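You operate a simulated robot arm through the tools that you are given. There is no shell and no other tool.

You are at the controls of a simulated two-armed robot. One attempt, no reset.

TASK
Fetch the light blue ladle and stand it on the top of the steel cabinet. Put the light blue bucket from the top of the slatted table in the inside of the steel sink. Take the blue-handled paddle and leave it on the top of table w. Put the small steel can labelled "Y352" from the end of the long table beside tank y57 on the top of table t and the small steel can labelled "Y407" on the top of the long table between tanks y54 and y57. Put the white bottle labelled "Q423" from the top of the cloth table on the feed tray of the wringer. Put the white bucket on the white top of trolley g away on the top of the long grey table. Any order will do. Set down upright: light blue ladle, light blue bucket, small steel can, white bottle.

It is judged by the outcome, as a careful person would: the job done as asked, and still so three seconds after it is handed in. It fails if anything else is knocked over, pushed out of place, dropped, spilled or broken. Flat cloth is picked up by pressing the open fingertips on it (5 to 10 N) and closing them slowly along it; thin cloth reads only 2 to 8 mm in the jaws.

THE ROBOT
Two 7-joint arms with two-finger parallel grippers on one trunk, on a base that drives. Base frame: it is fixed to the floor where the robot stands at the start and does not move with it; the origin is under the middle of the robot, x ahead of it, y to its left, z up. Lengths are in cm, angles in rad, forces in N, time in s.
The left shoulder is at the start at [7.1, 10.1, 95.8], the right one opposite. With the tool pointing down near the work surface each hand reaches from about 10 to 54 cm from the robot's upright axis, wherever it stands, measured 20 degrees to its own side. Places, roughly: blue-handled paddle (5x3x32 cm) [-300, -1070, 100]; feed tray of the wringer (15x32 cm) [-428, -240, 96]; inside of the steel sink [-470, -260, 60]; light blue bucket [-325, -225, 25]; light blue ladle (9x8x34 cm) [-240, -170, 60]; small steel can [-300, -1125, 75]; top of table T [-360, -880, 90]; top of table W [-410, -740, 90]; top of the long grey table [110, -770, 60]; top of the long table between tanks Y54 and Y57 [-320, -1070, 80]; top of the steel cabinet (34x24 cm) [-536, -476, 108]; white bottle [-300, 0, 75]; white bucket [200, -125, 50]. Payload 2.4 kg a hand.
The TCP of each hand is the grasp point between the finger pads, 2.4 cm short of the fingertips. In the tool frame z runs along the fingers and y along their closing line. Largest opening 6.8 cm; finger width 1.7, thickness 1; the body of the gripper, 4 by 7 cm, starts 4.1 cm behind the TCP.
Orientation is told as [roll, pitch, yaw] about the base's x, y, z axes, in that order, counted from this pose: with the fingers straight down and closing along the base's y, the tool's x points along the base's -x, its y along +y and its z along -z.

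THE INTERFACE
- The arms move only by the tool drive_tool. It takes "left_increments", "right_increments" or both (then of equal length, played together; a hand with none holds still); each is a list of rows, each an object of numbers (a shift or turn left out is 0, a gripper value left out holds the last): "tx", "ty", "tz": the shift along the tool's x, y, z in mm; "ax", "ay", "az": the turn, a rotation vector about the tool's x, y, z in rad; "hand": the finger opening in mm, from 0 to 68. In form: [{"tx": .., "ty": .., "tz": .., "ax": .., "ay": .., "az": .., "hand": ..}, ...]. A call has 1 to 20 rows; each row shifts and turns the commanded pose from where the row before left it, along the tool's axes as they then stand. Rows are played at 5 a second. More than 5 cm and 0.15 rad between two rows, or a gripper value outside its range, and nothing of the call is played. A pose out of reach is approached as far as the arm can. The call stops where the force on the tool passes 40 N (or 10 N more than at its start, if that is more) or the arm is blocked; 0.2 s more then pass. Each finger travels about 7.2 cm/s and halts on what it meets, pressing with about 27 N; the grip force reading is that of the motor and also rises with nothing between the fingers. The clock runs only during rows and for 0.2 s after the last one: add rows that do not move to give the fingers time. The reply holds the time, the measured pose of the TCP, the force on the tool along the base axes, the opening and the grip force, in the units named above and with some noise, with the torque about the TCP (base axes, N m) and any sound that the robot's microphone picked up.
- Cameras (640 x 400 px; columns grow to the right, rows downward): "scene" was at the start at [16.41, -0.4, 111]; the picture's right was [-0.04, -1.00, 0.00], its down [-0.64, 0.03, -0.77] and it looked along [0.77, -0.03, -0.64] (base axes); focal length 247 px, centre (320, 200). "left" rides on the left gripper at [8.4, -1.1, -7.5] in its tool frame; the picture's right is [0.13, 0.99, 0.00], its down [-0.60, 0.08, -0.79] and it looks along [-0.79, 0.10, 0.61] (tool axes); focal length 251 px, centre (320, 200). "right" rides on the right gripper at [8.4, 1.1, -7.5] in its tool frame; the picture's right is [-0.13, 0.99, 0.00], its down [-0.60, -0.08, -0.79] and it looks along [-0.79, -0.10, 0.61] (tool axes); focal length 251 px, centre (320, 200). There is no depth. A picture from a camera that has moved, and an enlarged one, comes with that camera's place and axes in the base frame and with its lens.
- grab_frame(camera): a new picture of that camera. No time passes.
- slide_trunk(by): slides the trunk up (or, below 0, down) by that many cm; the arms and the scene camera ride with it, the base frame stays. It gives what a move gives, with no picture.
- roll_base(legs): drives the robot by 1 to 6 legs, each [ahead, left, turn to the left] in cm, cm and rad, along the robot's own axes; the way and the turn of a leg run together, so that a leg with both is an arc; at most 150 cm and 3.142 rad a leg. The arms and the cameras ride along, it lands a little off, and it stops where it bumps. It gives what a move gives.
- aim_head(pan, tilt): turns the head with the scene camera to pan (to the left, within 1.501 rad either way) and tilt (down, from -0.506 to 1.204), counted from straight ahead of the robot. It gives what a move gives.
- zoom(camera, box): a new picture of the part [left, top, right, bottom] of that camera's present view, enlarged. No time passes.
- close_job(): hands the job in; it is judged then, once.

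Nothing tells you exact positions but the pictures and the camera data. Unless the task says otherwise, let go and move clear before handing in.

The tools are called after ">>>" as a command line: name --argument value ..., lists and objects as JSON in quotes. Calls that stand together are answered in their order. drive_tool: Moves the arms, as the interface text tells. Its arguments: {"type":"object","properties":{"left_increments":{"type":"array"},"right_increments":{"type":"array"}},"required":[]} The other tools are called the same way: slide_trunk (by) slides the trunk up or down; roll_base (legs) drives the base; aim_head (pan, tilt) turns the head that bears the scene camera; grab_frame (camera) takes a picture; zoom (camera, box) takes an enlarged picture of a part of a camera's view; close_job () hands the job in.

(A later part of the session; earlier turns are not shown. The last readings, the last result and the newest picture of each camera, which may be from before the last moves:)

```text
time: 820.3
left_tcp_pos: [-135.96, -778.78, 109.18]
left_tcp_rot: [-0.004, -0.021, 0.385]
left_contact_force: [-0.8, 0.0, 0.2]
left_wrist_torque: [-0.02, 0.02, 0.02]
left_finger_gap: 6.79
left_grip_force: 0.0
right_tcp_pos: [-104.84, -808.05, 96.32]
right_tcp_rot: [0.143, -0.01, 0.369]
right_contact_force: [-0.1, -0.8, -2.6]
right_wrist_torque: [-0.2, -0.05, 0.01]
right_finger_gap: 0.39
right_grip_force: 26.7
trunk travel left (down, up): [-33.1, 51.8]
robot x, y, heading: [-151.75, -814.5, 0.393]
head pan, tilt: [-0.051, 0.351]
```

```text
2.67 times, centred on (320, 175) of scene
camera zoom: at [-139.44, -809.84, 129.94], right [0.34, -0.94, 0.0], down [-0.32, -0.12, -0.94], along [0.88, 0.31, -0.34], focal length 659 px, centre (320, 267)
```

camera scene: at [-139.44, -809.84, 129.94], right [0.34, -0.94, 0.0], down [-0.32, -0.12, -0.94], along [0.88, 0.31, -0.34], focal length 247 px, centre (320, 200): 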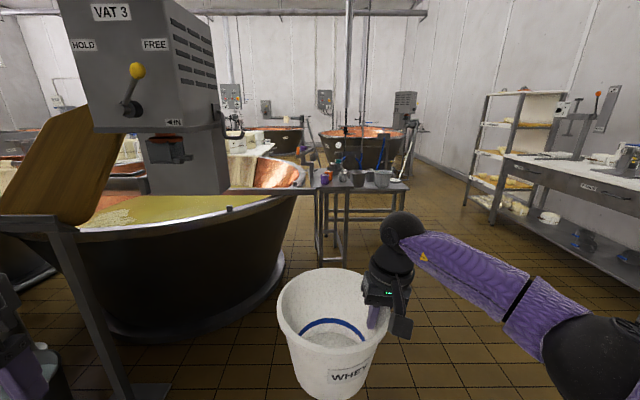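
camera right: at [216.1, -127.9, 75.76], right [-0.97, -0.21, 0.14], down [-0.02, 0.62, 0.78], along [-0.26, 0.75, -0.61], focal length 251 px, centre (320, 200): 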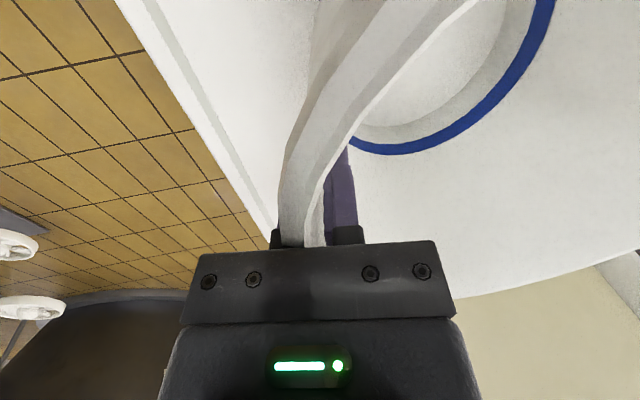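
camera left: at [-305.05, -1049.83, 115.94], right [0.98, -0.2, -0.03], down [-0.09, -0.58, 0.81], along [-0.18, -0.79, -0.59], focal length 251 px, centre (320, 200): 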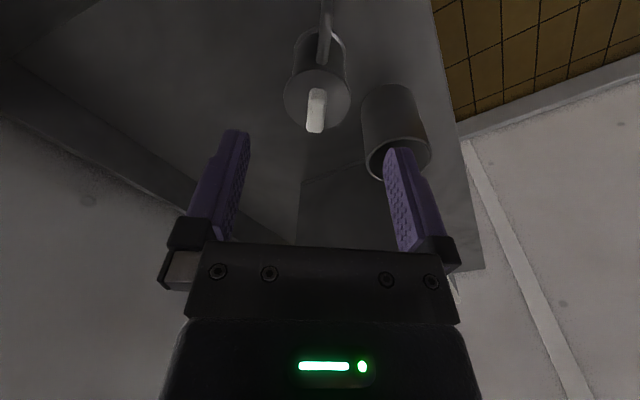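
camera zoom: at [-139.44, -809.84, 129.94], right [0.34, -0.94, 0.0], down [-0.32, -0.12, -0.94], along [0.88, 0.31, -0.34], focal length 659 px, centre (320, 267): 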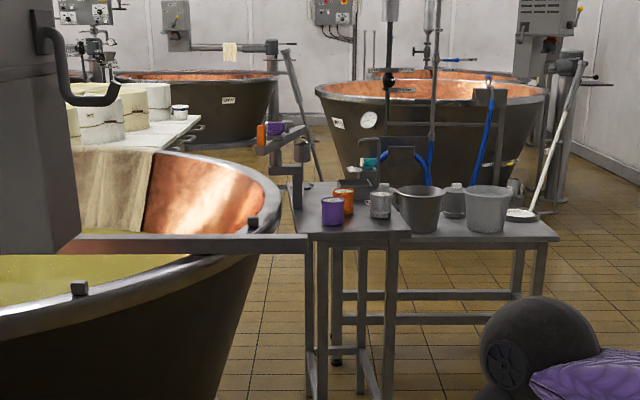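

Two tables ahead: a small one with coloured cups and, behind it, a longer grey one with steel buckets, which matches the given place. I'll move closer, keeping clear of VAT 3.

>>> roll_base --legs '[[0, -60, 0], [95, 0, 0]]'

>>> aim_head --pan 0.1 --tilt 0.45

>>> grab_frame --camera "scene"

>>> zoom --camera "scene" --box '[180, 100, 420, 250]'

```text
time: 828.3
left_tcp_pos: [-24.9, -799.02, 109.2]
left_tcp_rot: [-0.003, -0.021, 0.386]
left_contact_force: [0.0, 0.9, -0.3]
left_wrist_torque: [0.01, 0.0, 0.0]
left_finger_gap: 6.79
left_grip_force: 0.2
right_tcp_pos: [6.32, -828.15, 96.22]
right_tcp_rot: [0.144, -0.012, 0.371]
right_contact_force: [0.5, -0.4, -2.9]
right_wrist_torque: [-0.2, -0.1, 0.0]
right_finger_gap: 0.38
right_grip_force: 26.7
trunk travel left (down, up): [-33.1, 51.8]
robot x, y, heading: [-40.7, -834.79, 0.397]
head pan, tilt: [-0.051, 0.351]
```

```text
time: 829.0
left_tcp_pos: [-24.73, -799.08, 109.19]
left_tcp_rot: [-0.005, -0.021, 0.388]
left_contact_force: [0.8, -0.3, -0.1]
left_wrist_torque: [-0.04, -0.01, 0.02]
left_finger_gap: 6.81
left_grip_force: 0.0
right_tcp_pos: [6.22, -828.1, 96.28]
right_tcp_rot: [0.142, -0.01, 0.369]
right_contact_force: [0.0, 0.4, -3.4]
right_wrist_torque: [-0.22, -0.09, -0.02]
right_finger_gap: 0.36
right_grip_force: 27.1
trunk travel left (down, up): [-33.1, 51.8]
robot x, y, heading: [-40.79, -835.22, 0.398]
head pan, tilt: [0.099, 0.45]
```

```text
taken
camera scene: at [-28.89, -828.85, 129.02], right [0.47, -0.88, 0.0], down [-0.38, -0.21, -0.9], along [0.79, 0.43, -0.44], focal length 247 px, centre (320, 200)
```

scene: 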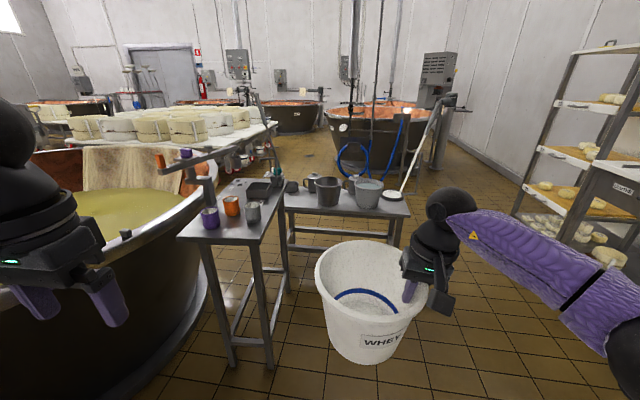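

```text
2.67 times, centred on (300, 175) of scene
camera zoom: at [-28.89, -828.85, 129.02], right [0.47, -0.88, 0.0], down [-0.38, -0.21, -0.9], along [0.79, 0.43, -0.44], focal length 659 px, centre (373, 267)
```

zoom: 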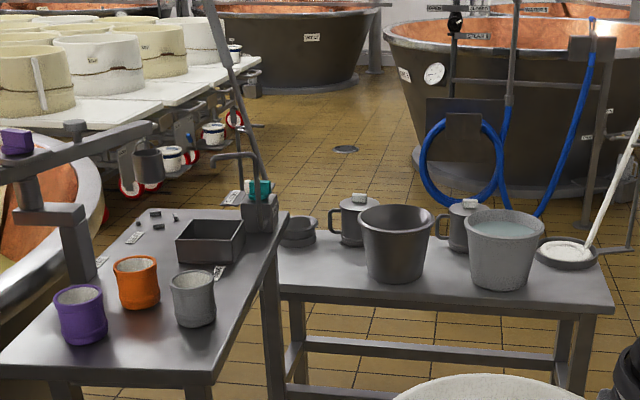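

The table is crowded: steel buckets, mugs and pans. I'll move closer and raise the trunk to look down for a clear spot.

>>> roll_base --legs '[[0, -10, -0.02], [45, 0, 0]]'

>>> slide_trunk --by 25

>>> aim_head --pan 0.15 --tilt 0.7

>>> grab_frame --camera "scene"

>>> zoom --camera "scene" --box '[200, 60, 440, 210]'

```text
time: 832.5
left_tcp_pos: [21.13, -791.96, 109.16]
left_tcp_rot: [-0.003, -0.021, 0.369]
left_contact_force: [-0.4, -0.1, -0.1]
left_wrist_torque: [-0.01, 0.02, -0.01]
left_finger_gap: 6.79
left_grip_force: 0.0
right_tcp_pos: [51.67, -821.6, 96.32]
right_tcp_rot: [0.143, -0.011, 0.353]
right_contact_force: [-0.3, 0.2, -1.9]
right_wrist_torque: [-0.18, -0.04, -0.03]
right_finger_gap: 0.38
right_grip_force: 26.9
trunk travel left (down, up): [-33.1, 51.8]
robot x, y, heading: [4.0, -827.5, 0.37]
head pan, tilt: [0.099, 0.45]
```

```text
time: 835.0
left_tcp_pos: [21.22, -792.05, 134.18]
left_tcp_rot: [-0.004, -0.02, 0.367]
left_contact_force: [0.2, 0.0, 0.2]
left_wrist_torque: [-0.01, 0.03, -0.01]
left_finger_gap: 6.79
left_grip_force: 0.1
right_tcp_pos: [51.65, -821.66, 121.36]
right_tcp_rot: [0.142, -0.012, 0.353]
right_contact_force: [0.5, 0.5, -2.9]
right_wrist_torque: [-0.18, -0.04, -0.04]
right_finger_gap: 0.38
right_grip_force: 27.5
trunk travel left (down, up): [-58.1, 26.8]
robot x, y, heading: [4.46, -827.36, 0.378]
head pan, tilt: [0.099, 0.45]
```

```text
time: 835.8
left_tcp_pos: [21.05, -791.96, 134.17]
left_tcp_rot: [-0.002, -0.02, 0.368]
left_contact_force: [0.1, 0.8, -0.2]
left_wrist_torque: [-0.02, 0.04, 0.0]
left_finger_gap: 6.8
left_grip_force: 0.0
right_tcp_pos: [51.78, -821.66, 121.22]
right_tcp_rot: [0.144, -0.01, 0.352]
right_contact_force: [0.7, 0.2, -1.6]
right_wrist_torque: [-0.21, -0.05, 0.01]
right_finger_gap: 0.35
right_grip_force: 27.4
trunk travel left (down, up): [-58.1, 26.8]
robot x, y, heading: [4.55, -827.51, 0.372]
head pan, tilt: [0.15, 0.7]
```

```text
taken
camera scene: at [13.08, -822.65, 151.94], right [0.5, -0.87, 0.0], down [-0.56, -0.32, -0.77], along [0.66, 0.38, -0.64], focal length 247 px, centre (320, 200)
```

scene: 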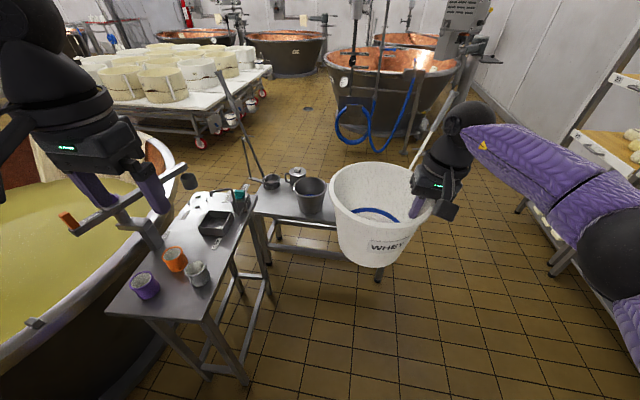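

```text
2.67 times, centred on (320, 135) of scene
camera zoom: at [13.08, -822.65, 151.94], right [0.5, -0.87, 0.0], down [-0.56, -0.32, -0.77], along [0.66, 0.38, -0.64], focal length 659 px, centre (320, 373)
```

zoom: 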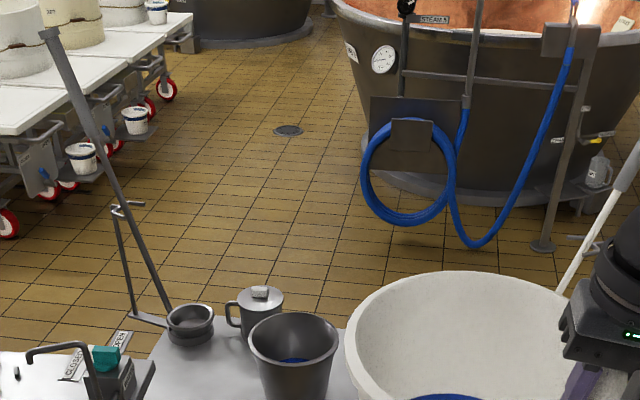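

The bucket blocks my view; I'll turn right a little and look back at the table.

>>> roll_base --legs '[[0, 0, -0.6]]'

>>> aim_head --pan 0.75 --tilt 0.7

>>> grab_frame --camera "scene"

>>> zoom --camera "scene" --box '[220, 120, 460, 270]'

```text
time: 837.9
left_tcp_pos: [38.32, -807.73, 134.25]
left_tcp_rot: [-0.004, -0.021, -0.233]
left_contact_force: [-0.6, 0.2, 0.4]
left_wrist_torque: [-0.07, -0.01, -0.02]
left_finger_gap: 6.79
left_grip_force: 0.1
right_tcp_pos: [46.81, -849.39, 121.25]
right_tcp_rot: [0.144, -0.01, -0.251]
right_contact_force: [-0.4, -0.6, -1.7]
right_wrist_torque: [-0.2, 0.06, 0.0]
right_finger_gap: 0.38
right_grip_force: 27.2
trunk travel left (down, up): [-58.1, 26.8]
robot x, y, heading: [4.51, -827.48, -0.23]
head pan, tilt: [0.15, 0.7]
```

```text
time: 838.9
left_tcp_pos: [38.36, -807.78, 134.2]
left_tcp_rot: [-0.004, -0.021, -0.234]
left_contact_force: [-0.1, 0.8, -0.2]
left_wrist_torque: [-0.01, 0.03, -0.02]
left_finger_gap: 6.83
left_grip_force: 0.0
right_tcp_pos: [46.7, -849.52, 121.3]
right_tcp_rot: [0.142, -0.011, -0.252]
right_contact_force: [-0.3, -0.6, -2.5]
right_wrist_torque: [-0.21, 0.09, -0.03]
right_finger_gap: 0.4
right_grip_force: 27.1
trunk travel left (down, up): [-58.1, 26.8]
robot x, y, heading: [4.64, -827.17, -0.226]
head pan, tilt: [0.75, 0.7]
```

```text
taken
camera scene: at [13.17, -823.58, 151.93], right [0.5, -0.87, 0.0], down [-0.56, -0.32, -0.76], along [0.66, 0.38, -0.64], focal length 247 px, centre (320, 200)
```

scene: 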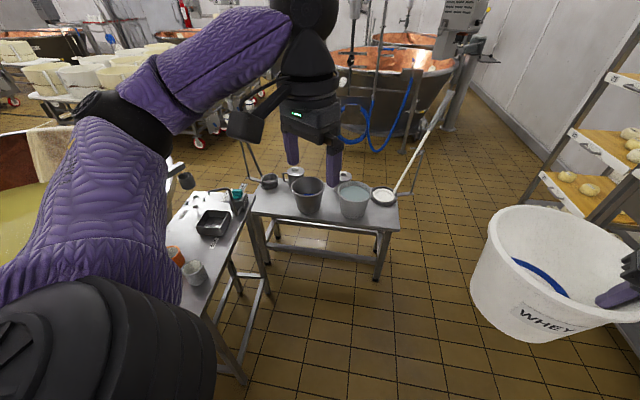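

```text
2.67 times, centred on (340, 195) of scene
camera zoom: at [13.17, -823.58, 151.93], right [0.5, -0.87, 0.0], down [-0.56, -0.32, -0.76], along [0.66, 0.38, -0.64], focal length 659 px, centre (267, 213)
```

zoom: 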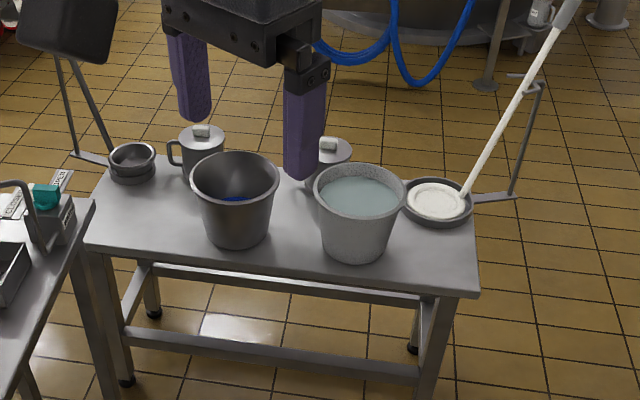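

From above I can see the free spot: the table's front-left area, around u≈184, v≈−727. I'll lower to carrying height and shift the bucket toward my left side, then approach at an angle.

>>> slide_trunk --by -17

>>> drive_tool --right_increments '[{"ty": 34, "tz": -5}, {"ty": 34, "tz": -5}, {"ty": 34, "tz": -5}, {"ty": 34, "tz": -5}, {"ty": 34, "tz": -5}, {}]'

>>> aim_head --pan 0.3 --tilt 0.6

>>> grab_frame --camera "scene"

```text
time: 840.8
left_tcp_pos: [38.33, -807.7, 117.34]
left_tcp_rot: [-0.004, -0.02, -0.233]
left_contact_force: [0.5, 0.2, 0.2]
left_wrist_torque: [-0.01, -0.02, 0.01]
left_finger_gap: 6.79
left_grip_force: 0.0
right_tcp_pos: [46.64, -849.42, 104.36]
right_tcp_rot: [0.144, -0.012, -0.252]
right_contact_force: [-0.5, 0.4, -2.6]
right_wrist_torque: [-0.24, 0.03, 0.01]
right_finger_gap: 0.34
right_grip_force: 26.6
trunk travel left (down, up): [-41.1, 43.8]
robot x, y, heading: [4.25, -827.08, -0.226]
head pan, tilt: [0.75, 0.7]
```

```text
time: 842.2
left_tcp_pos: [38.25, -807.73, 117.24]
left_tcp_rot: [-0.003, -0.022, -0.236]
left_contact_force: [-0.5, 0.0, 0.2]
left_wrist_torque: [0.02, -0.02, 0.0]
left_finger_gap: 6.81
left_grip_force: 0.1
right_tcp_pos: [49.91, -833.69, 109.02]
right_tcp_rot: [0.144, -0.013, -0.249]
right_contact_force: [0.6, 0.8, -1.8]
right_wrist_torque: [-0.17, 0.09, 0.03]
right_finger_gap: 0.37
right_grip_force: 27.5
right hand out of reach, approached as far as the arm can: row 5
trunk travel left (down, up): [-41.1, 43.8]
robot x, y, heading: [4.32, -827.28, -0.229]
head pan, tilt: [0.75, 0.7]
```

```text
time: 843.1
left_tcp_pos: [38.14, -807.78, 117.13]
left_tcp_rot: [-0.004, -0.023, -0.234]
left_contact_force: [-0.9, -0.3, -0.1]
left_wrist_torque: [-0.01, 0.01, 0.02]
left_finger_gap: 6.81
left_grip_force: 0.1
right_tcp_pos: [50.03, -833.81, 109.04]
right_tcp_rot: [0.144, -0.011, -0.251]
right_contact_force: [-0.1, -0.4, -3.0]
right_wrist_torque: [-0.19, 0.02, 0.02]
right_finger_gap: 0.37
right_grip_force: 26.7
trunk travel left (down, up): [-41.1, 43.8]
robot x, y, heading: [4.51, -827.71, -0.225]
head pan, tilt: [0.3, 0.6]
```

```text
taken
camera scene: at [16.09, -827.49, 135.73], right [0.07, -1.0, 0.0], down [-0.56, -0.04, -0.82], along [0.82, 0.06, -0.57], focal length 247 px, centre (320, 200)
```

scene: 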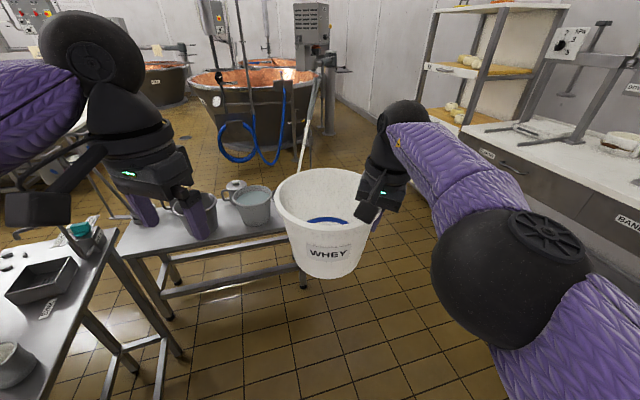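

The bucket is now held in front, shifted left. I'll raise the left hand further, turn to the approach angle, and roll in partway.

>>> drive_tool --left_increments '[{"tz": -40}, {"tz": -40}, {"tz": -40}, {}]'

>>> roll_base --legs '[[0, 0, 0.956], [42, -13, 0]]'

>>> aim_head --pan 0.0 --tilt 0.75

>>> grab_frame --camera "scene"

```text
time: 844.1
left_tcp_pos: [38.08, -807.64, 129.18]
left_tcp_rot: [-0.003, -0.022, -0.235]
left_contact_force: [-0.4, 0.1, 0.5]
left_wrist_torque: [0.01, -0.03, 0.01]
left_finger_gap: 6.81
left_grip_force: 0.1
right_tcp_pos: [49.99, -833.79, 109.04]
right_tcp_rot: [0.142, -0.011, -0.25]
right_contact_force: [-0.6, -0.6, -4.5]
right_wrist_torque: [-0.19, 0.1, 0.02]
right_finger_gap: 0.37
right_grip_force: 27.3
trunk travel left (down, up): [-41.1, 43.8]
robot x, y, heading: [4.46, -827.51, -0.229]
head pan, tilt: [0.3, 0.6]
```

```text
time: 849.2
left_tcp_pos: [48.45, -769.65, 129.05]
left_tcp_rot: [-0.004, -0.022, 0.719]
left_contact_force: [0.6, 0.2, -0.7]
left_wrist_torque: [0.01, 0.02, 0.02]
left_finger_gap: 6.81
left_grip_force: 0.0
right_tcp_pos: [76.7, -775.06, 108.96]
right_tcp_rot: [0.143, -0.01, 0.703]
right_contact_force: [-0.4, -0.1, -3.2]
right_wrist_torque: [-0.2, -0.08, 0.0]
right_finger_gap: 0.35
right_grip_force: 26.4
trunk travel left (down, up): [-41.1, 43.8]
robot x, y, heading: [44.67, -808.56, 0.726]
head pan, tilt: [0.3, 0.6]
```

```text
time: 850.0
left_tcp_pos: [48.27, -769.58, 129.16]
left_tcp_rot: [-0.003, -0.022, 0.719]
left_contact_force: [0.0, 0.3, -0.2]
left_wrist_torque: [0.04, -0.01, 0.06]
left_finger_gap: 6.81
left_grip_force: 0.0
right_tcp_pos: [76.55, -775.06, 108.85]
right_tcp_rot: [0.144, -0.011, 0.704]
right_contact_force: [-0.3, -0.4, -3.8]
right_wrist_torque: [-0.16, -0.12, 0.02]
right_finger_gap: 0.39
right_grip_force: 26.4
trunk travel left (down, up): [-41.1, 43.8]
robot x, y, heading: [44.85, -808.67, 0.731]
head pan, tilt: [0.0, 0.75]
```

```text
taken
camera scene: at [53.39, -801.11, 134.44], right [0.66, -0.75, 0.0], down [-0.51, -0.45, -0.73], along [0.55, 0.49, -0.68], focal length 247 px, centre (320, 200)
```

scene: 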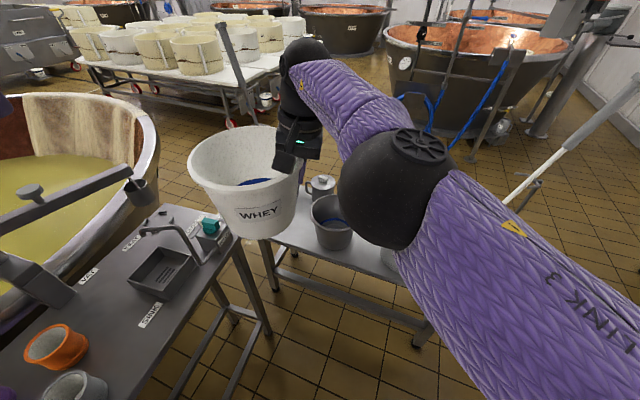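

The bucket lines up straight ahead with the free spot. Rolling forward 31 cm at safe height.

>>> roll_base --legs '[[20, 0, 0], [11, 0, 0]]'

>>> aim_head --pan 0.3 --tilt 0.9

>>> grab_frame --camera "scene"

>>> grab_frame --camera "right"

>>> grab_frame --camera "left"

```text
time: 852.4
left_tcp_pos: [71.71, -748.97, 129.11]
left_tcp_rot: [-0.003, -0.019, 0.718]
left_contact_force: [-0.7, 0.3, -0.9]
left_wrist_torque: [0.0, 0.0, -0.02]
left_finger_gap: 6.8
left_grip_force: 0.1
right_tcp_pos: [99.83, -754.51, 108.92]
right_tcp_rot: [0.142, -0.012, 0.702]
right_contact_force: [-0.3, 0.0, -2.9]
right_wrist_torque: [-0.17, -0.15, 0.02]
right_finger_gap: 0.36
right_grip_force: 27.4
trunk travel left (down, up): [-41.1, 43.8]
robot x, y, heading: [68.15, -788.3, 0.723]
head pan, tilt: [0.0, 0.75]
```

```text
time: 853.2
left_tcp_pos: [71.59, -749.22, 129.12]
left_tcp_rot: [-0.002, -0.022, 0.718]
left_contact_force: [-0.4, 0.2, 0.0]
left_wrist_torque: [0.0, 0.0, -0.01]
left_finger_gap: 6.78
left_grip_force: 0.1
right_tcp_pos: [99.81, -754.52, 108.98]
right_tcp_rot: [0.142, -0.01, 0.703]
right_contact_force: [0.4, 0.0, -2.3]
right_wrist_torque: [-0.15, -0.11, -0.03]
right_finger_gap: 0.37
right_grip_force: 27.0
trunk travel left (down, up): [-41.1, 43.8]
robot x, y, heading: [68.39, -788.26, 0.725]
head pan, tilt: [0.3, 0.901]
```

```text
taken
camera scene: at [74.29, -779.64, 133.25], right [0.85, -0.52, 0.0], down [-0.41, -0.67, -0.62], along [0.32, 0.53, -0.78], focal length 247 px, centre (320, 200)
```

scene: 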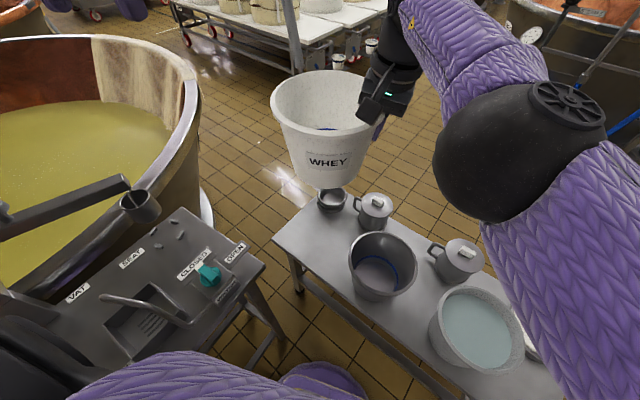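

```text
taken
camera right: at [93.33, -759.97, 116.4], right [-0.54, 0.83, 0.14], down [0.58, 0.24, 0.78], along [0.62, 0.5, -0.61], focal length 251 px, centre (320, 200)
```

right: 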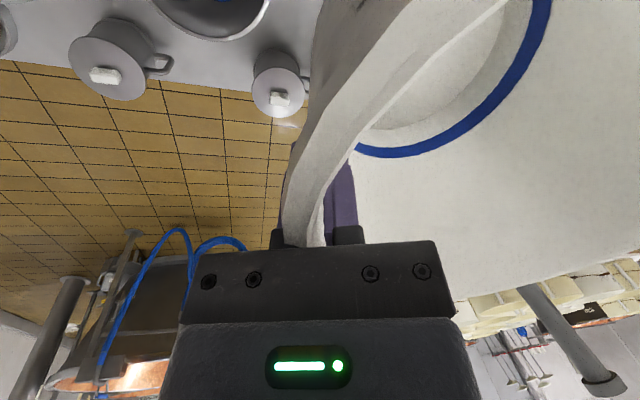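

```text
taken
camera left: at [65.79, -755.58, 136.53], right [-0.75, 0.66, -0.01], down [0.39, 0.45, 0.81], along [0.54, 0.6, -0.59], focal length 251 px, centre (320, 200)
```

left: 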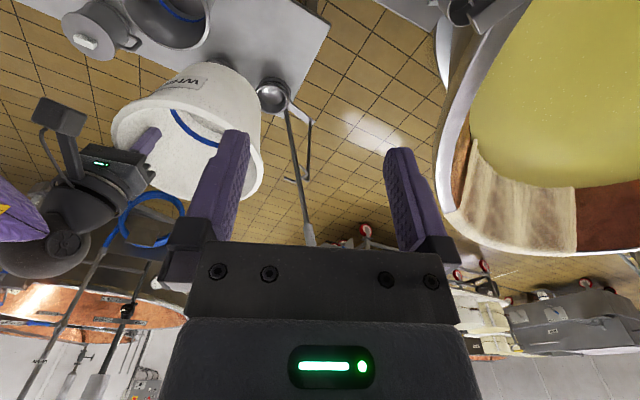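

I can see the layout clearly now: the free spot's centre is about u=185.5, v=−725, needing 4 cm forward and 3.3 cm left. I'll shift there at height, then watch my elbow over the steel buckets while lowering.

>>> drive_tool --right_increments '[{"tx": -20, "ty": 16}, {"tx": -21, "ty": 17, "tz": 5}, {}]'

>>> slide_trunk --by -14

>>> grab_frame --camera "scene"

>>> grab_frame --camera "left"

```text
time: 854.0
left_tcp_pos: [71.67, -749.13, 129.05]
left_tcp_rot: [-0.003, -0.021, 0.717]
left_contact_force: [0.5, -0.1, 0.1]
left_wrist_torque: [-0.03, 0.01, -0.01]
left_finger_gap: 6.81
left_grip_force: 0.1
right_tcp_pos: [99.08, -754.03, 108.13]
right_tcp_rot: [0.144, -0.009, 0.702]
right_contact_force: [0.6, -0.4, -2.6]
right_wrist_torque: [-0.16, -0.17, -0.02]
right_finger_gap: 0.38
right_grip_force: 27.3
right hand out of reach, approached as far as the arm can: row 1, 2
trunk travel left (down, up): [-41.1, 43.8]
robot x, y, heading: [68.16, -787.84, 0.728]
head pan, tilt: [0.3, 0.901]
```

```text
time: 855.7
left_tcp_pos: [72.44, -748.36, 114.11]
left_tcp_rot: [-0.003, 0.014, 0.72]
left_contact_force: [0.3, -0.3, 0.3]
left_wrist_torque: [0.03, 0.0, -0.02]
left_finger_gap: 6.81
left_grip_force: 0.0
right_tcp_pos: [98.96, -754.04, 94.1]
right_tcp_rot: [0.143, -0.012, 0.702]
right_contact_force: [-0.1, -0.6, -3.2]
right_wrist_torque: [-0.17, -0.14, 0.0]
right_finger_gap: 0.34
right_grip_force: 26.7
trunk travel left (down, up): [-27.1, 57.8]
robot x, y, heading: [68.23, -787.86, 0.724]
head pan, tilt: [0.3, 0.901]
```

```text
taken
camera scene: at [76.12, -778.01, 119.12], right [0.85, -0.52, 0.0], down [-0.41, -0.67, -0.62], along [0.32, 0.53, -0.78], focal length 247 px, centre (320, 200)
```

scene: 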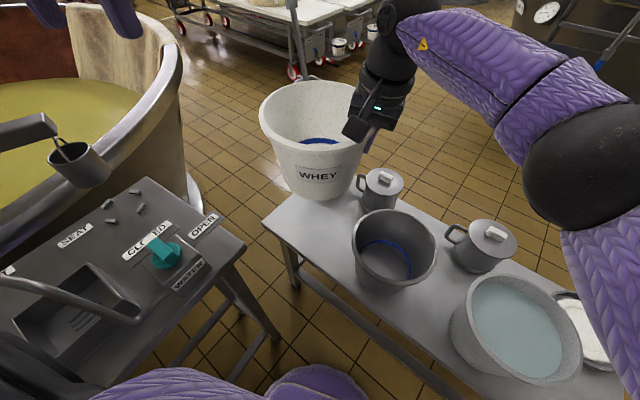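

```text
taken
camera left: at [66.93, -754.61, 121.86], right [-0.75, 0.66, 0.0], down [0.41, 0.47, 0.78], along [0.52, 0.59, -0.62], focal length 251 px, centre (320, 200)
```

left: 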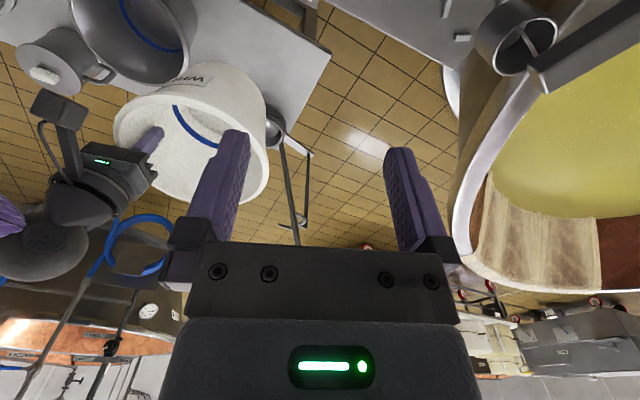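

The bucket base is at about z=81 and the elbow is still well above the steel buckets. I'll try the XY adjustment again now that my shoulders are further forward.

>>> drive_tool --right_increments '[{"tx": -15, "ty": 8}, {"tx": -15, "ty": 8}, {"tx": -15, "ty": 8, "tz": 4}, {}]'

>>> grab_frame --camera "scene"

```text
time: 856.7
left_tcp_pos: [72.52, -748.33, 114.07]
left_tcp_rot: [-0.005, 0.015, 0.719]
left_contact_force: [0.1, 0.2, 0.1]
left_wrist_torque: [0.0, 0.01, 0.02]
left_finger_gap: 6.79
left_grip_force: 0.1
right_tcp_pos: [99.62, -752.52, 94.17]
right_tcp_rot: [0.144, -0.012, 0.701]
right_contact_force: [-0.3, -0.3, -2.7]
right_wrist_torque: [-0.15, -0.15, -0.04]
right_finger_gap: 0.35
right_grip_force: 27.4
right hand out of reach, approached as far as the arm can: row 2, 3
trunk travel left (down, up): [-27.1, 57.8]
robot x, y, heading: [68.73, -787.8, 0.724]
head pan, tilt: [0.3, 0.901]
```

```text
taken
camera scene: at [76.13, -777.99, 119.11], right [0.85, -0.52, 0.0], down [-0.41, -0.67, -0.62], along [0.32, 0.53, -0.78], focal length 247 px, centre (320, 200)
```

scene: 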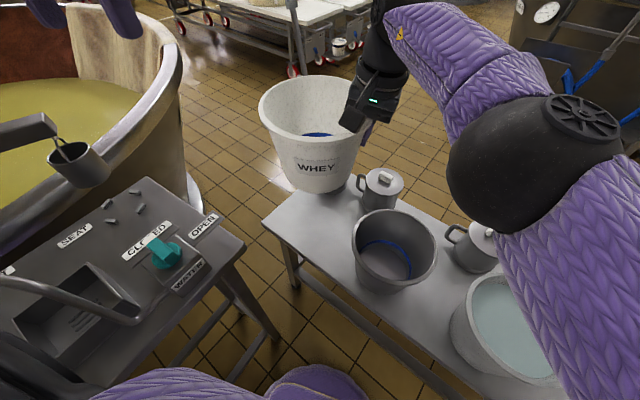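

Now nudging the base 3 cm forward and 1.7 cm left to centre over the free spot.

>>> roll_base --legs '[[3, 1.7, 0]]'

>>> drive_tool --right_increments '[{"tz": 30, "ty": -4.2}, {"tz": 30, "ty": -4.2}, {}]'

>>> grab_frame --camera "scene"

>>> grab_frame --camera "left"

```text
time: 857.6
left_tcp_pos: [73.67, -745.02, 114.04]
left_tcp_rot: [-0.003, 0.013, 0.719]
left_contact_force: [-1.3, 0.3, 0.3]
left_wrist_torque: [-0.01, -0.01, -0.02]
left_finger_gap: 6.81
left_grip_force: 0.1
right_tcp_pos: [100.87, -749.14, 94.3]
right_tcp_rot: [0.145, -0.011, 0.702]
right_contact_force: [-0.2, 0.4, -3.1]
right_wrist_torque: [-0.16, -0.13, 0.03]
right_finger_gap: 0.37
right_grip_force: 26.8
trunk travel left (down, up): [-27.1, 57.8]
robot x, y, heading: [69.07, -784.66, 0.721]
head pan, tilt: [0.3, 0.901]
```

```text
time: 858.4
left_tcp_pos: [73.71, -744.96, 114.06]
left_tcp_rot: [-0.005, 0.015, 0.72]
left_contact_force: [-0.2, 0.3, 0.3]
left_wrist_torque: [0.01, 0.01, -0.01]
left_finger_gap: 6.77
left_grip_force: 0.0
right_tcp_pos: [100.78, -749.12, 88.18]
right_tcp_rot: [0.143, -0.014, 0.702]
right_contact_force: [0.0, -0.6, -3.1]
right_wrist_torque: [-0.15, -0.13, 0.03]
right_finger_gap: 0.38
right_grip_force: 26.8
trunk travel left (down, up): [-27.1, 57.8]
robot x, y, heading: [69.18, -784.6, 0.723]
head pan, tilt: [0.3, 0.901]
```

```text
taken
camera scene: at [77.32, -774.66, 119.11], right [0.85, -0.52, 0.0], down [-0.41, -0.67, -0.62], along [0.32, 0.53, -0.78], focal length 247 px, centre (320, 200)
```

scene: 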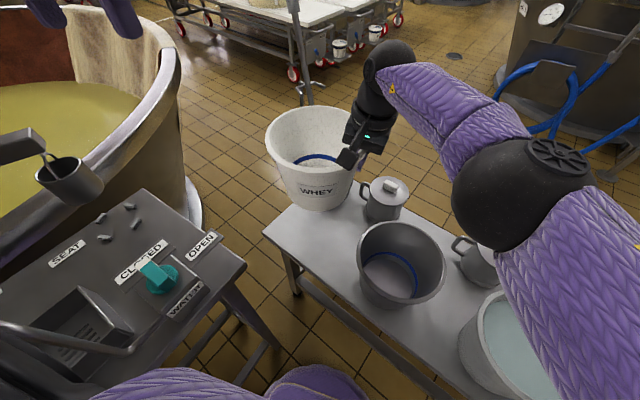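

```text
taken
camera left: at [68.13, -751.25, 121.85], right [-0.75, 0.66, 0.0], down [0.41, 0.47, 0.78], along [0.52, 0.59, -0.62], focal length 251 px, centre (320, 200)
```

left: 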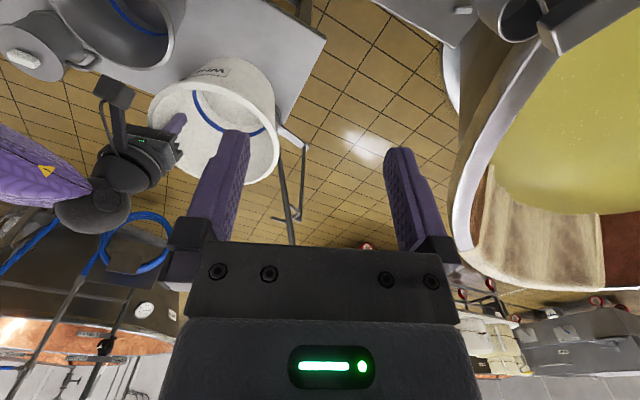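

Well centred, but to give the gripper more room beside the steel bucket I'll shift 2.5 cm further left along the table.

>>> roll_base --legs '[[0.9, 2.4, 0]]'

>>> drive_tool --right_increments '[{"tz": 30, "ty": -4.2}, {"tz": 30, "ty": -4.2}, {"tz": 30, "ty": -4.2}, {}]'

>>> grab_frame --camera "scene"

>>> grab_frame --camera "left"

>>> grab_frame --camera "right"

```text
time: 859.2
left_tcp_pos: [72.71, -742.47, 114.01]
left_tcp_rot: [-0.002, 0.014, 0.719]
left_contact_force: [-0.1, 0.4, 0.2]
left_wrist_torque: [-0.02, -0.02, 0.02]
left_finger_gap: 6.77
left_grip_force: 0.0
right_tcp_pos: [99.93, -746.66, 88.25]
right_tcp_rot: [0.141, -0.012, 0.702]
right_contact_force: [-0.7, 1.0, -2.9]
right_wrist_torque: [-0.15, -0.17, 0.01]
right_finger_gap: 0.36
right_grip_force: 26.9
trunk travel left (down, up): [-27.1, 57.8]
robot x, y, heading: [68.07, -782.55, 0.724]
head pan, tilt: [0.3, 0.901]
```

```text
time: 860.2
left_tcp_pos: [72.72, -742.52, 114.13]
left_tcp_rot: [-0.003, 0.014, 0.72]
left_contact_force: [-0.4, 0.5, -0.3]
left_wrist_torque: [0.0, 0.02, -0.01]
left_finger_gap: 6.8
left_grip_force: 0.1
right_tcp_pos: [99.52, -747.3, 80.35]
right_tcp_rot: [0.144, -0.014, 0.7]
right_contact_force: [-0.5, 0.2, -2.6]
right_wrist_torque: [-0.18, -0.13, -0.01]
right_finger_gap: 0.36
right_grip_force: 26.7
right hand out of reach, approached as far as the arm can: row 2, 3
trunk travel left (down, up): [-27.1, 57.8]
robot x, y, heading: [67.86, -782.28, 0.725]
head pan, tilt: [0.3, 0.901]
```

```text
taken
camera scene: at [76.38, -772.23, 119.11], right [0.85, -0.52, 0.0], down [-0.41, -0.67, -0.62], along [0.32, 0.53, -0.78], focal length 247 px, centre (320, 200)
```

scene: 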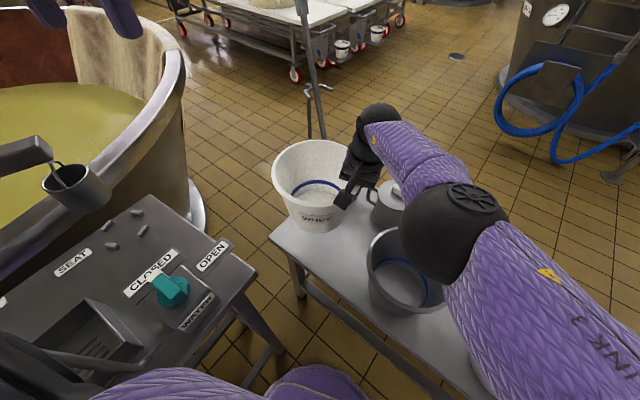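

```text
taken
camera left: at [67.19, -748.82, 121.85], right [-0.75, 0.66, 0.0], down [0.41, 0.47, 0.78], along [0.52, 0.59, -0.62], focal length 251 px, centre (320, 200)
```

left: 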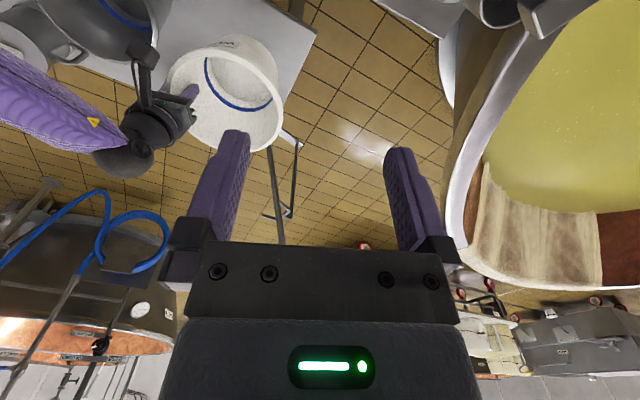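

```text
taken
camera right: at [93.05, -752.63, 87.72], right [-0.54, 0.83, 0.14], down [0.58, 0.24, 0.78], along [0.62, 0.5, -0.61], focal length 251 px, centre (320, 200)
```

right: 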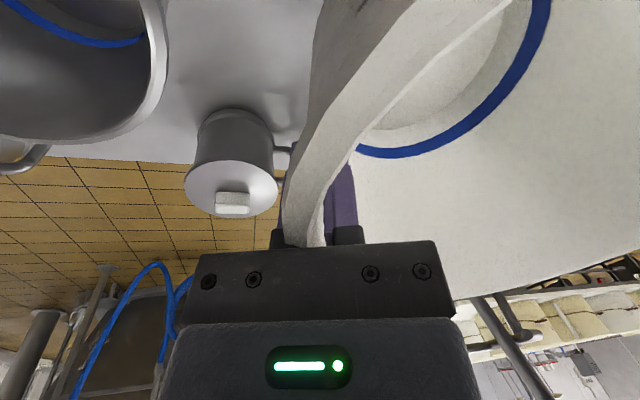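

The elbow is now about 14 cm above the steel bucket's rim. To keep it high while I lower the last 12 cm, I'll straighten the arm by backing the base 5 cm and extending the hand.

>>> roll_base --legs '[[-5, 0, 0]]'

>>> slide_trunk --by -4

>>> drive_tool --right_increments '[{"tx": -25}, {"tx": -25}, {}]'

>>> grab_frame --camera "scene"

```text
time: 861.1
left_tcp_pos: [69.08, -745.91, 114.11]
left_tcp_rot: [-0.002, 0.014, 0.719]
left_contact_force: [0.2, -1.2, 0.4]
left_wrist_torque: [-0.02, 0.01, -0.01]
left_finger_gap: 6.8
left_grip_force: 0.0
right_tcp_pos: [95.74, -750.62, 80.31]
right_tcp_rot: [0.145, -0.012, 0.701]
right_contact_force: [-0.6, -0.4, -3.3]
right_wrist_torque: [-0.21, -0.13, 0.0]
right_finger_gap: 0.38
right_grip_force: 26.7
trunk travel left (down, up): [-27.1, 57.8]
robot x, y, heading: [64.36, -785.44, 0.725]
head pan, tilt: [0.3, 0.901]
```

```text
time: 861.9
left_tcp_pos: [69.59, -745.4, 109.44]
left_tcp_rot: [-0.004, 0.039, 0.718]
left_contact_force: [0.5, 0.3, 0.4]
left_wrist_torque: [-0.01, -0.02, 0.03]
left_finger_gap: 6.81
left_grip_force: 0.0
right_tcp_pos: [95.72, -750.51, 75.42]
right_tcp_rot: [0.143, 0.011, 0.701]
right_contact_force: [-0.8, 0.3, -3.0]
right_wrist_torque: [-0.16, -0.13, -0.01]
right_finger_gap: 0.36
right_grip_force: 27.2
trunk travel left (down, up): [-23.1, 61.8]
robot x, y, heading: [64.47, -785.98, 0.724]
head pan, tilt: [0.3, 0.901]
```

```text
time: 862.7
left_tcp_pos: [69.75, -745.31, 109.31]
left_tcp_rot: [-0.003, 0.038, 0.719]
left_contact_force: [0.6, -0.1, 0.1]
left_wrist_torque: [-0.01, 0.01, -0.03]
left_finger_gap: 6.8
left_grip_force: 0.0
right_tcp_pos: [96.61, -750.81, 75.26]
right_tcp_rot: [0.144, 0.011, 0.7]
right_contact_force: [-0.1, 0.0, -2.3]
right_wrist_torque: [-0.14, -0.14, -0.03]
right_finger_gap: 0.36
right_grip_force: 27.2
right hand out of reach, approached as far as the arm can: row 1, 2
trunk travel left (down, up): [-23.1, 61.8]
robot x, y, heading: [64.86, -785.41, 0.724]
head pan, tilt: [0.3, 0.901]
```

```text
taken
camera scene: at [73.33, -774.94, 115.05], right [0.85, -0.52, 0.0], down [-0.41, -0.67, -0.62], along [0.32, 0.53, -0.78], focal length 247 px, centre (320, 200)
```

scene: 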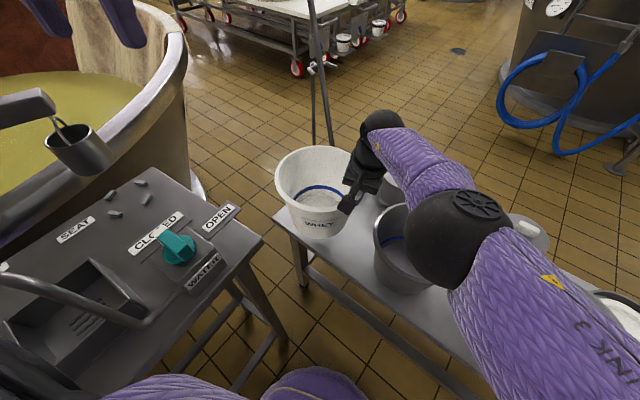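

That didn't extend, but I've re-measured the steel bucket's rim at about z=70.5, which leaves enough room. I'll roll forward 4.5 cm to centre the bucket and check.

>>> roll_base --legs '[[4.5, 0.3, 0]]'

>>> grab_frame --camera "scene"

>>> grab_frame --camera "left"

```text
time: 863.6
left_tcp_pos: [72.83, -742.11, 109.42]
left_tcp_rot: [-0.003, 0.037, 0.72]
left_contact_force: [-0.3, -0.2, 0.6]
left_wrist_torque: [-0.03, 0.03, 0.0]
left_finger_gap: 6.79
left_grip_force: 0.1
right_tcp_pos: [99.75, -747.62, 75.34]
right_tcp_rot: [0.144, 0.013, 0.703]
right_contact_force: [0.3, -0.4, -2.0]
right_wrist_torque: [-0.18, -0.14, 0.0]
right_finger_gap: 0.36
right_grip_force: 26.7
trunk travel left (down, up): [-23.1, 61.8]
robot x, y, heading: [67.82, -782.27, 0.724]
head pan, tilt: [0.3, 0.901]
```

```text
taken
camera scene: at [76.51, -771.72, 115.04], right [0.85, -0.52, 0.0], down [-0.41, -0.67, -0.62], along [0.32, 0.53, -0.78], focal length 247 px, centre (320, 200)
```

scene: 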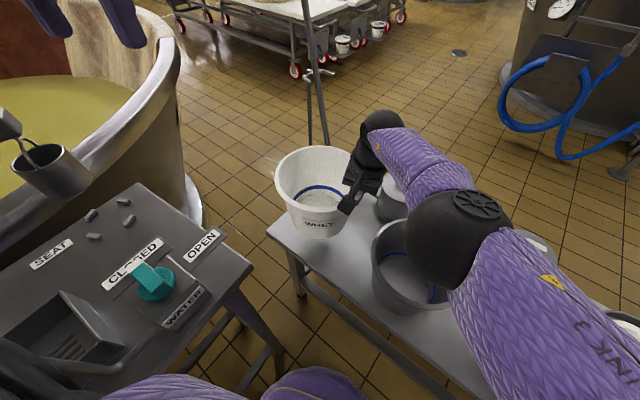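

```text
taken
camera left: at [67.43, -748.28, 117.32], right [-0.75, 0.66, 0.0], down [0.42, 0.48, 0.77], along [0.51, 0.58, -0.64], focal length 251 px, centre (320, 200)
```

left: 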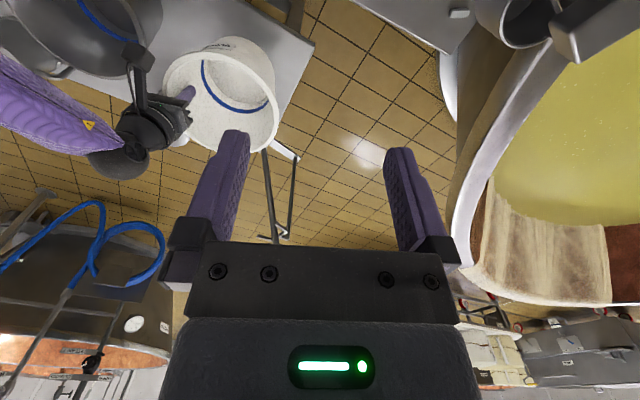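

Centred at u≈186, v≈−723. Lowering with the trunk in small steps, watching elbow and contact.

>>> slide_trunk --by -3

>>> slide_trunk --by -1.5

>>> grab_frame --camera "scene"

>>> grab_frame --camera "right"

```text
time: 864.4
left_tcp_pos: [73.51, -741.74, 105.91]
left_tcp_rot: [-0.005, 0.054, 0.716]
left_contact_force: [0.1, -0.8, -0.1]
left_wrist_torque: [0.02, -0.02, -0.01]
left_finger_gap: 6.8
left_grip_force: 0.0
right_tcp_pos: [99.71, -747.6, 71.72]
right_tcp_rot: [0.142, 0.026, 0.702]
right_contact_force: [-0.4, 0.0, -3.0]
right_wrist_torque: [-0.2, -0.12, -0.02]
right_finger_gap: 0.36
right_grip_force: 27.3
trunk travel left (down, up): [-20.1, 64.8]
robot x, y, heading: [67.87, -782.63, 0.727]
head pan, tilt: [0.3, 0.901]
```

```text
time: 865.0
left_tcp_pos: [73.98, -742.53, 104.5]
left_tcp_rot: [0.004, 0.059, 0.718]
left_contact_force: [-0.3, -0.1, -0.2]
left_wrist_torque: [-0.02, 0.01, 0.01]
left_finger_gap: 6.8
left_grip_force: 0.2
right_tcp_pos: [99.93, -748.25, 70.06]
right_tcp_rot: [0.15, 0.033, 0.703]
right_contact_force: [0.8, -0.3, -2.9]
right_wrist_torque: [-0.14, -0.14, -0.04]
right_finger_gap: 0.34
right_grip_force: 27.0
trunk travel left (down, up): [-18.6, 66.3]
robot x, y, heading: [67.69, -782.4, 0.728]
head pan, tilt: [0.3, 0.901]
```

```text
taken
camera scene: at [77.67, -772.03, 110.6], right [0.85, -0.52, -0.01], down [-0.41, -0.66, -0.63], along [0.32, 0.54, -0.78], focal length 247 px, centre (320, 200)
```

scene: 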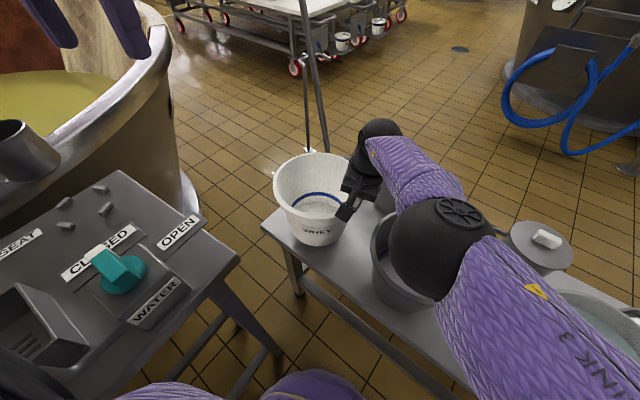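

```text
taken
camera right: at [93.73, -753.5, 77.86], right [-0.53, 0.83, 0.14], down [0.61, 0.26, 0.75], along [0.59, 0.49, -0.64], focal length 251 px, centre (320, 200)
```

right: 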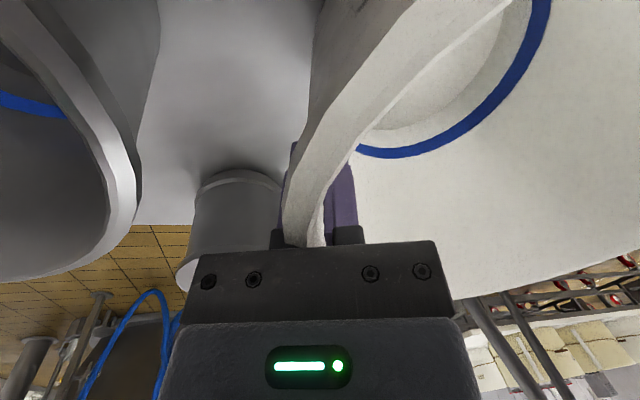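

Only about 1.5 cm remains, but the body rolled slightly, so the elbow may be touching the steel bucket. I'll raise the trunk 1.5 cm to relieve that and try lowering with the arm instead.

>>> slide_trunk --by 1.5

>>> grab_frame --camera "scene"

>>> zoom --camera "scene" --box '[340, 180, 520, 330]'

```text
time: 865.6
left_tcp_pos: [73.65, -741.45, 105.48]
left_tcp_rot: [-0.005, 0.066, 0.721]
left_contact_force: [0.1, 0.6, 0.6]
left_wrist_torque: [0.0, 0.02, 0.02]
left_finger_gap: 6.81
left_grip_force: 0.0
right_tcp_pos: [99.68, -747.62, 71.2]
right_tcp_rot: [0.141, 0.038, 0.702]
right_contact_force: [0.8, -0.4, -2.2]
right_wrist_torque: [-0.13, -0.16, 0.01]
right_finger_gap: 0.35
right_grip_force: 27.1
trunk travel left (down, up): [-20.1, 64.8]
robot x, y, heading: [67.72, -782.51, 0.726]
head pan, tilt: [0.3, 0.901]
```

```text
taken
camera scene: at [77.07, -771.12, 111.96], right [0.85, -0.52, 0.0], down [-0.41, -0.67, -0.62], along [0.32, 0.53, -0.78], focal length 247 px, centre (320, 200)
```

scene: 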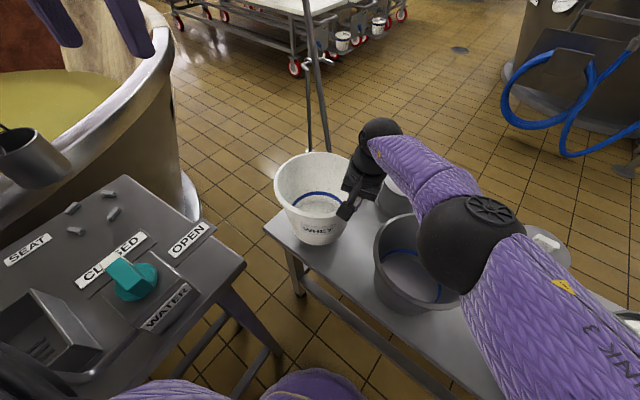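

```text
2.67 times, centred on (430, 255) of scene
camera zoom: at [77.07, -771.12, 111.96], right [0.85, -0.52, 0.0], down [-0.41, -0.67, -0.62], along [0.32, 0.53, -0.78], focal length 659 px, centre (27, 53)
```

zoom: 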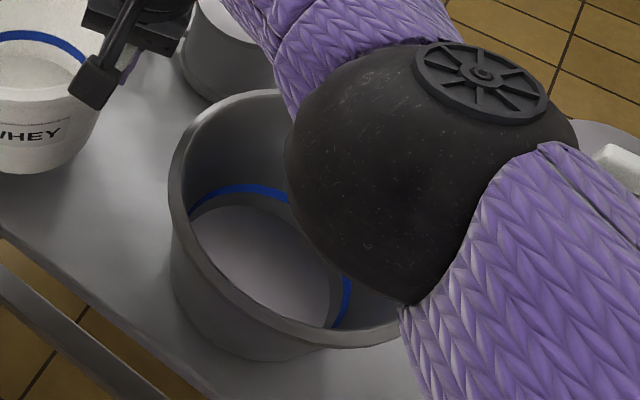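

Level again, and the steel bucket looks undisturbed. Now lowering the hand itself in small steps.

>>> drive_tool --right_increments '[{"tz": 10, "ty": -1.4}, {}]'

>>> drive_tool --right_increments '[{"tz": 10, "ty": -1.4}, {}]'

>>> grab_frame --camera "scene"

```text
time: 866.2
left_tcp_pos: [73.77, -741.5, 105.49]
left_tcp_rot: [-0.006, 0.063, 0.718]
left_contact_force: [-0.4, -0.1, -1.0]
left_wrist_torque: [-0.02, 0.03, 0.05]
left_finger_gap: 6.79
left_grip_force: 0.1
right_tcp_pos: [98.7, -747.58, 70.59]
right_tcp_rot: [0.142, 0.037, 0.702]
right_contact_force: [0.0, 0.2, -2.0]
right_wrist_torque: [-0.15, -0.14, 0.02]
right_finger_gap: 0.39
right_grip_force: 27.1
right hand out of reach, approached as far as the arm can: row 1
trunk travel left (down, up): [-20.1, 64.8]
robot x, y, heading: [67.58, -782.7, 0.724]
head pan, tilt: [0.3, 0.901]
```

```text
time: 866.8
left_tcp_pos: [73.79, -741.54, 105.53]
left_tcp_rot: [-0.005, 0.063, 0.72]
left_contact_force: [0.6, 0.3, -0.8]
left_wrist_torque: [0.02, -0.04, -0.01]
left_finger_gap: 6.81
left_grip_force: 0.1
right_tcp_pos: [98.62, -747.74, 69.59]
right_tcp_rot: [0.142, 0.038, 0.702]
right_contact_force: [0.3, -0.1, -3.0]
right_wrist_torque: [-0.2, -0.13, 0.02]
right_finger_gap: 0.37
right_grip_force: 26.7
trunk travel left (down, up): [-20.1, 64.8]
robot x, y, heading: [67.54, -782.49, 0.726]
head pan, tilt: [0.3, 0.901]
```

```text
taken
camera scene: at [77.08, -771.23, 111.99], right [0.85, -0.52, 0.0], down [-0.41, -0.67, -0.62], along [0.32, 0.53, -0.78], focal length 247 px, centre (320, 200)
```

scene: 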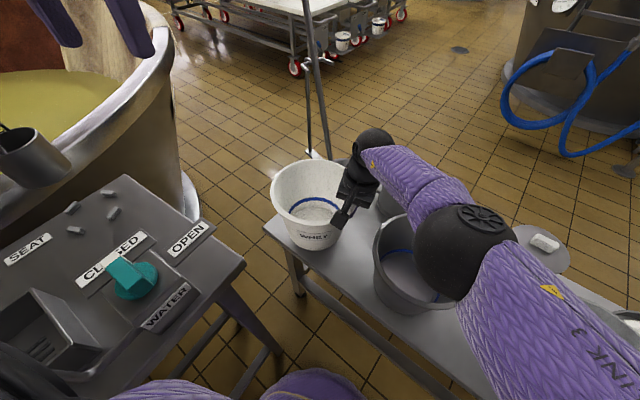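

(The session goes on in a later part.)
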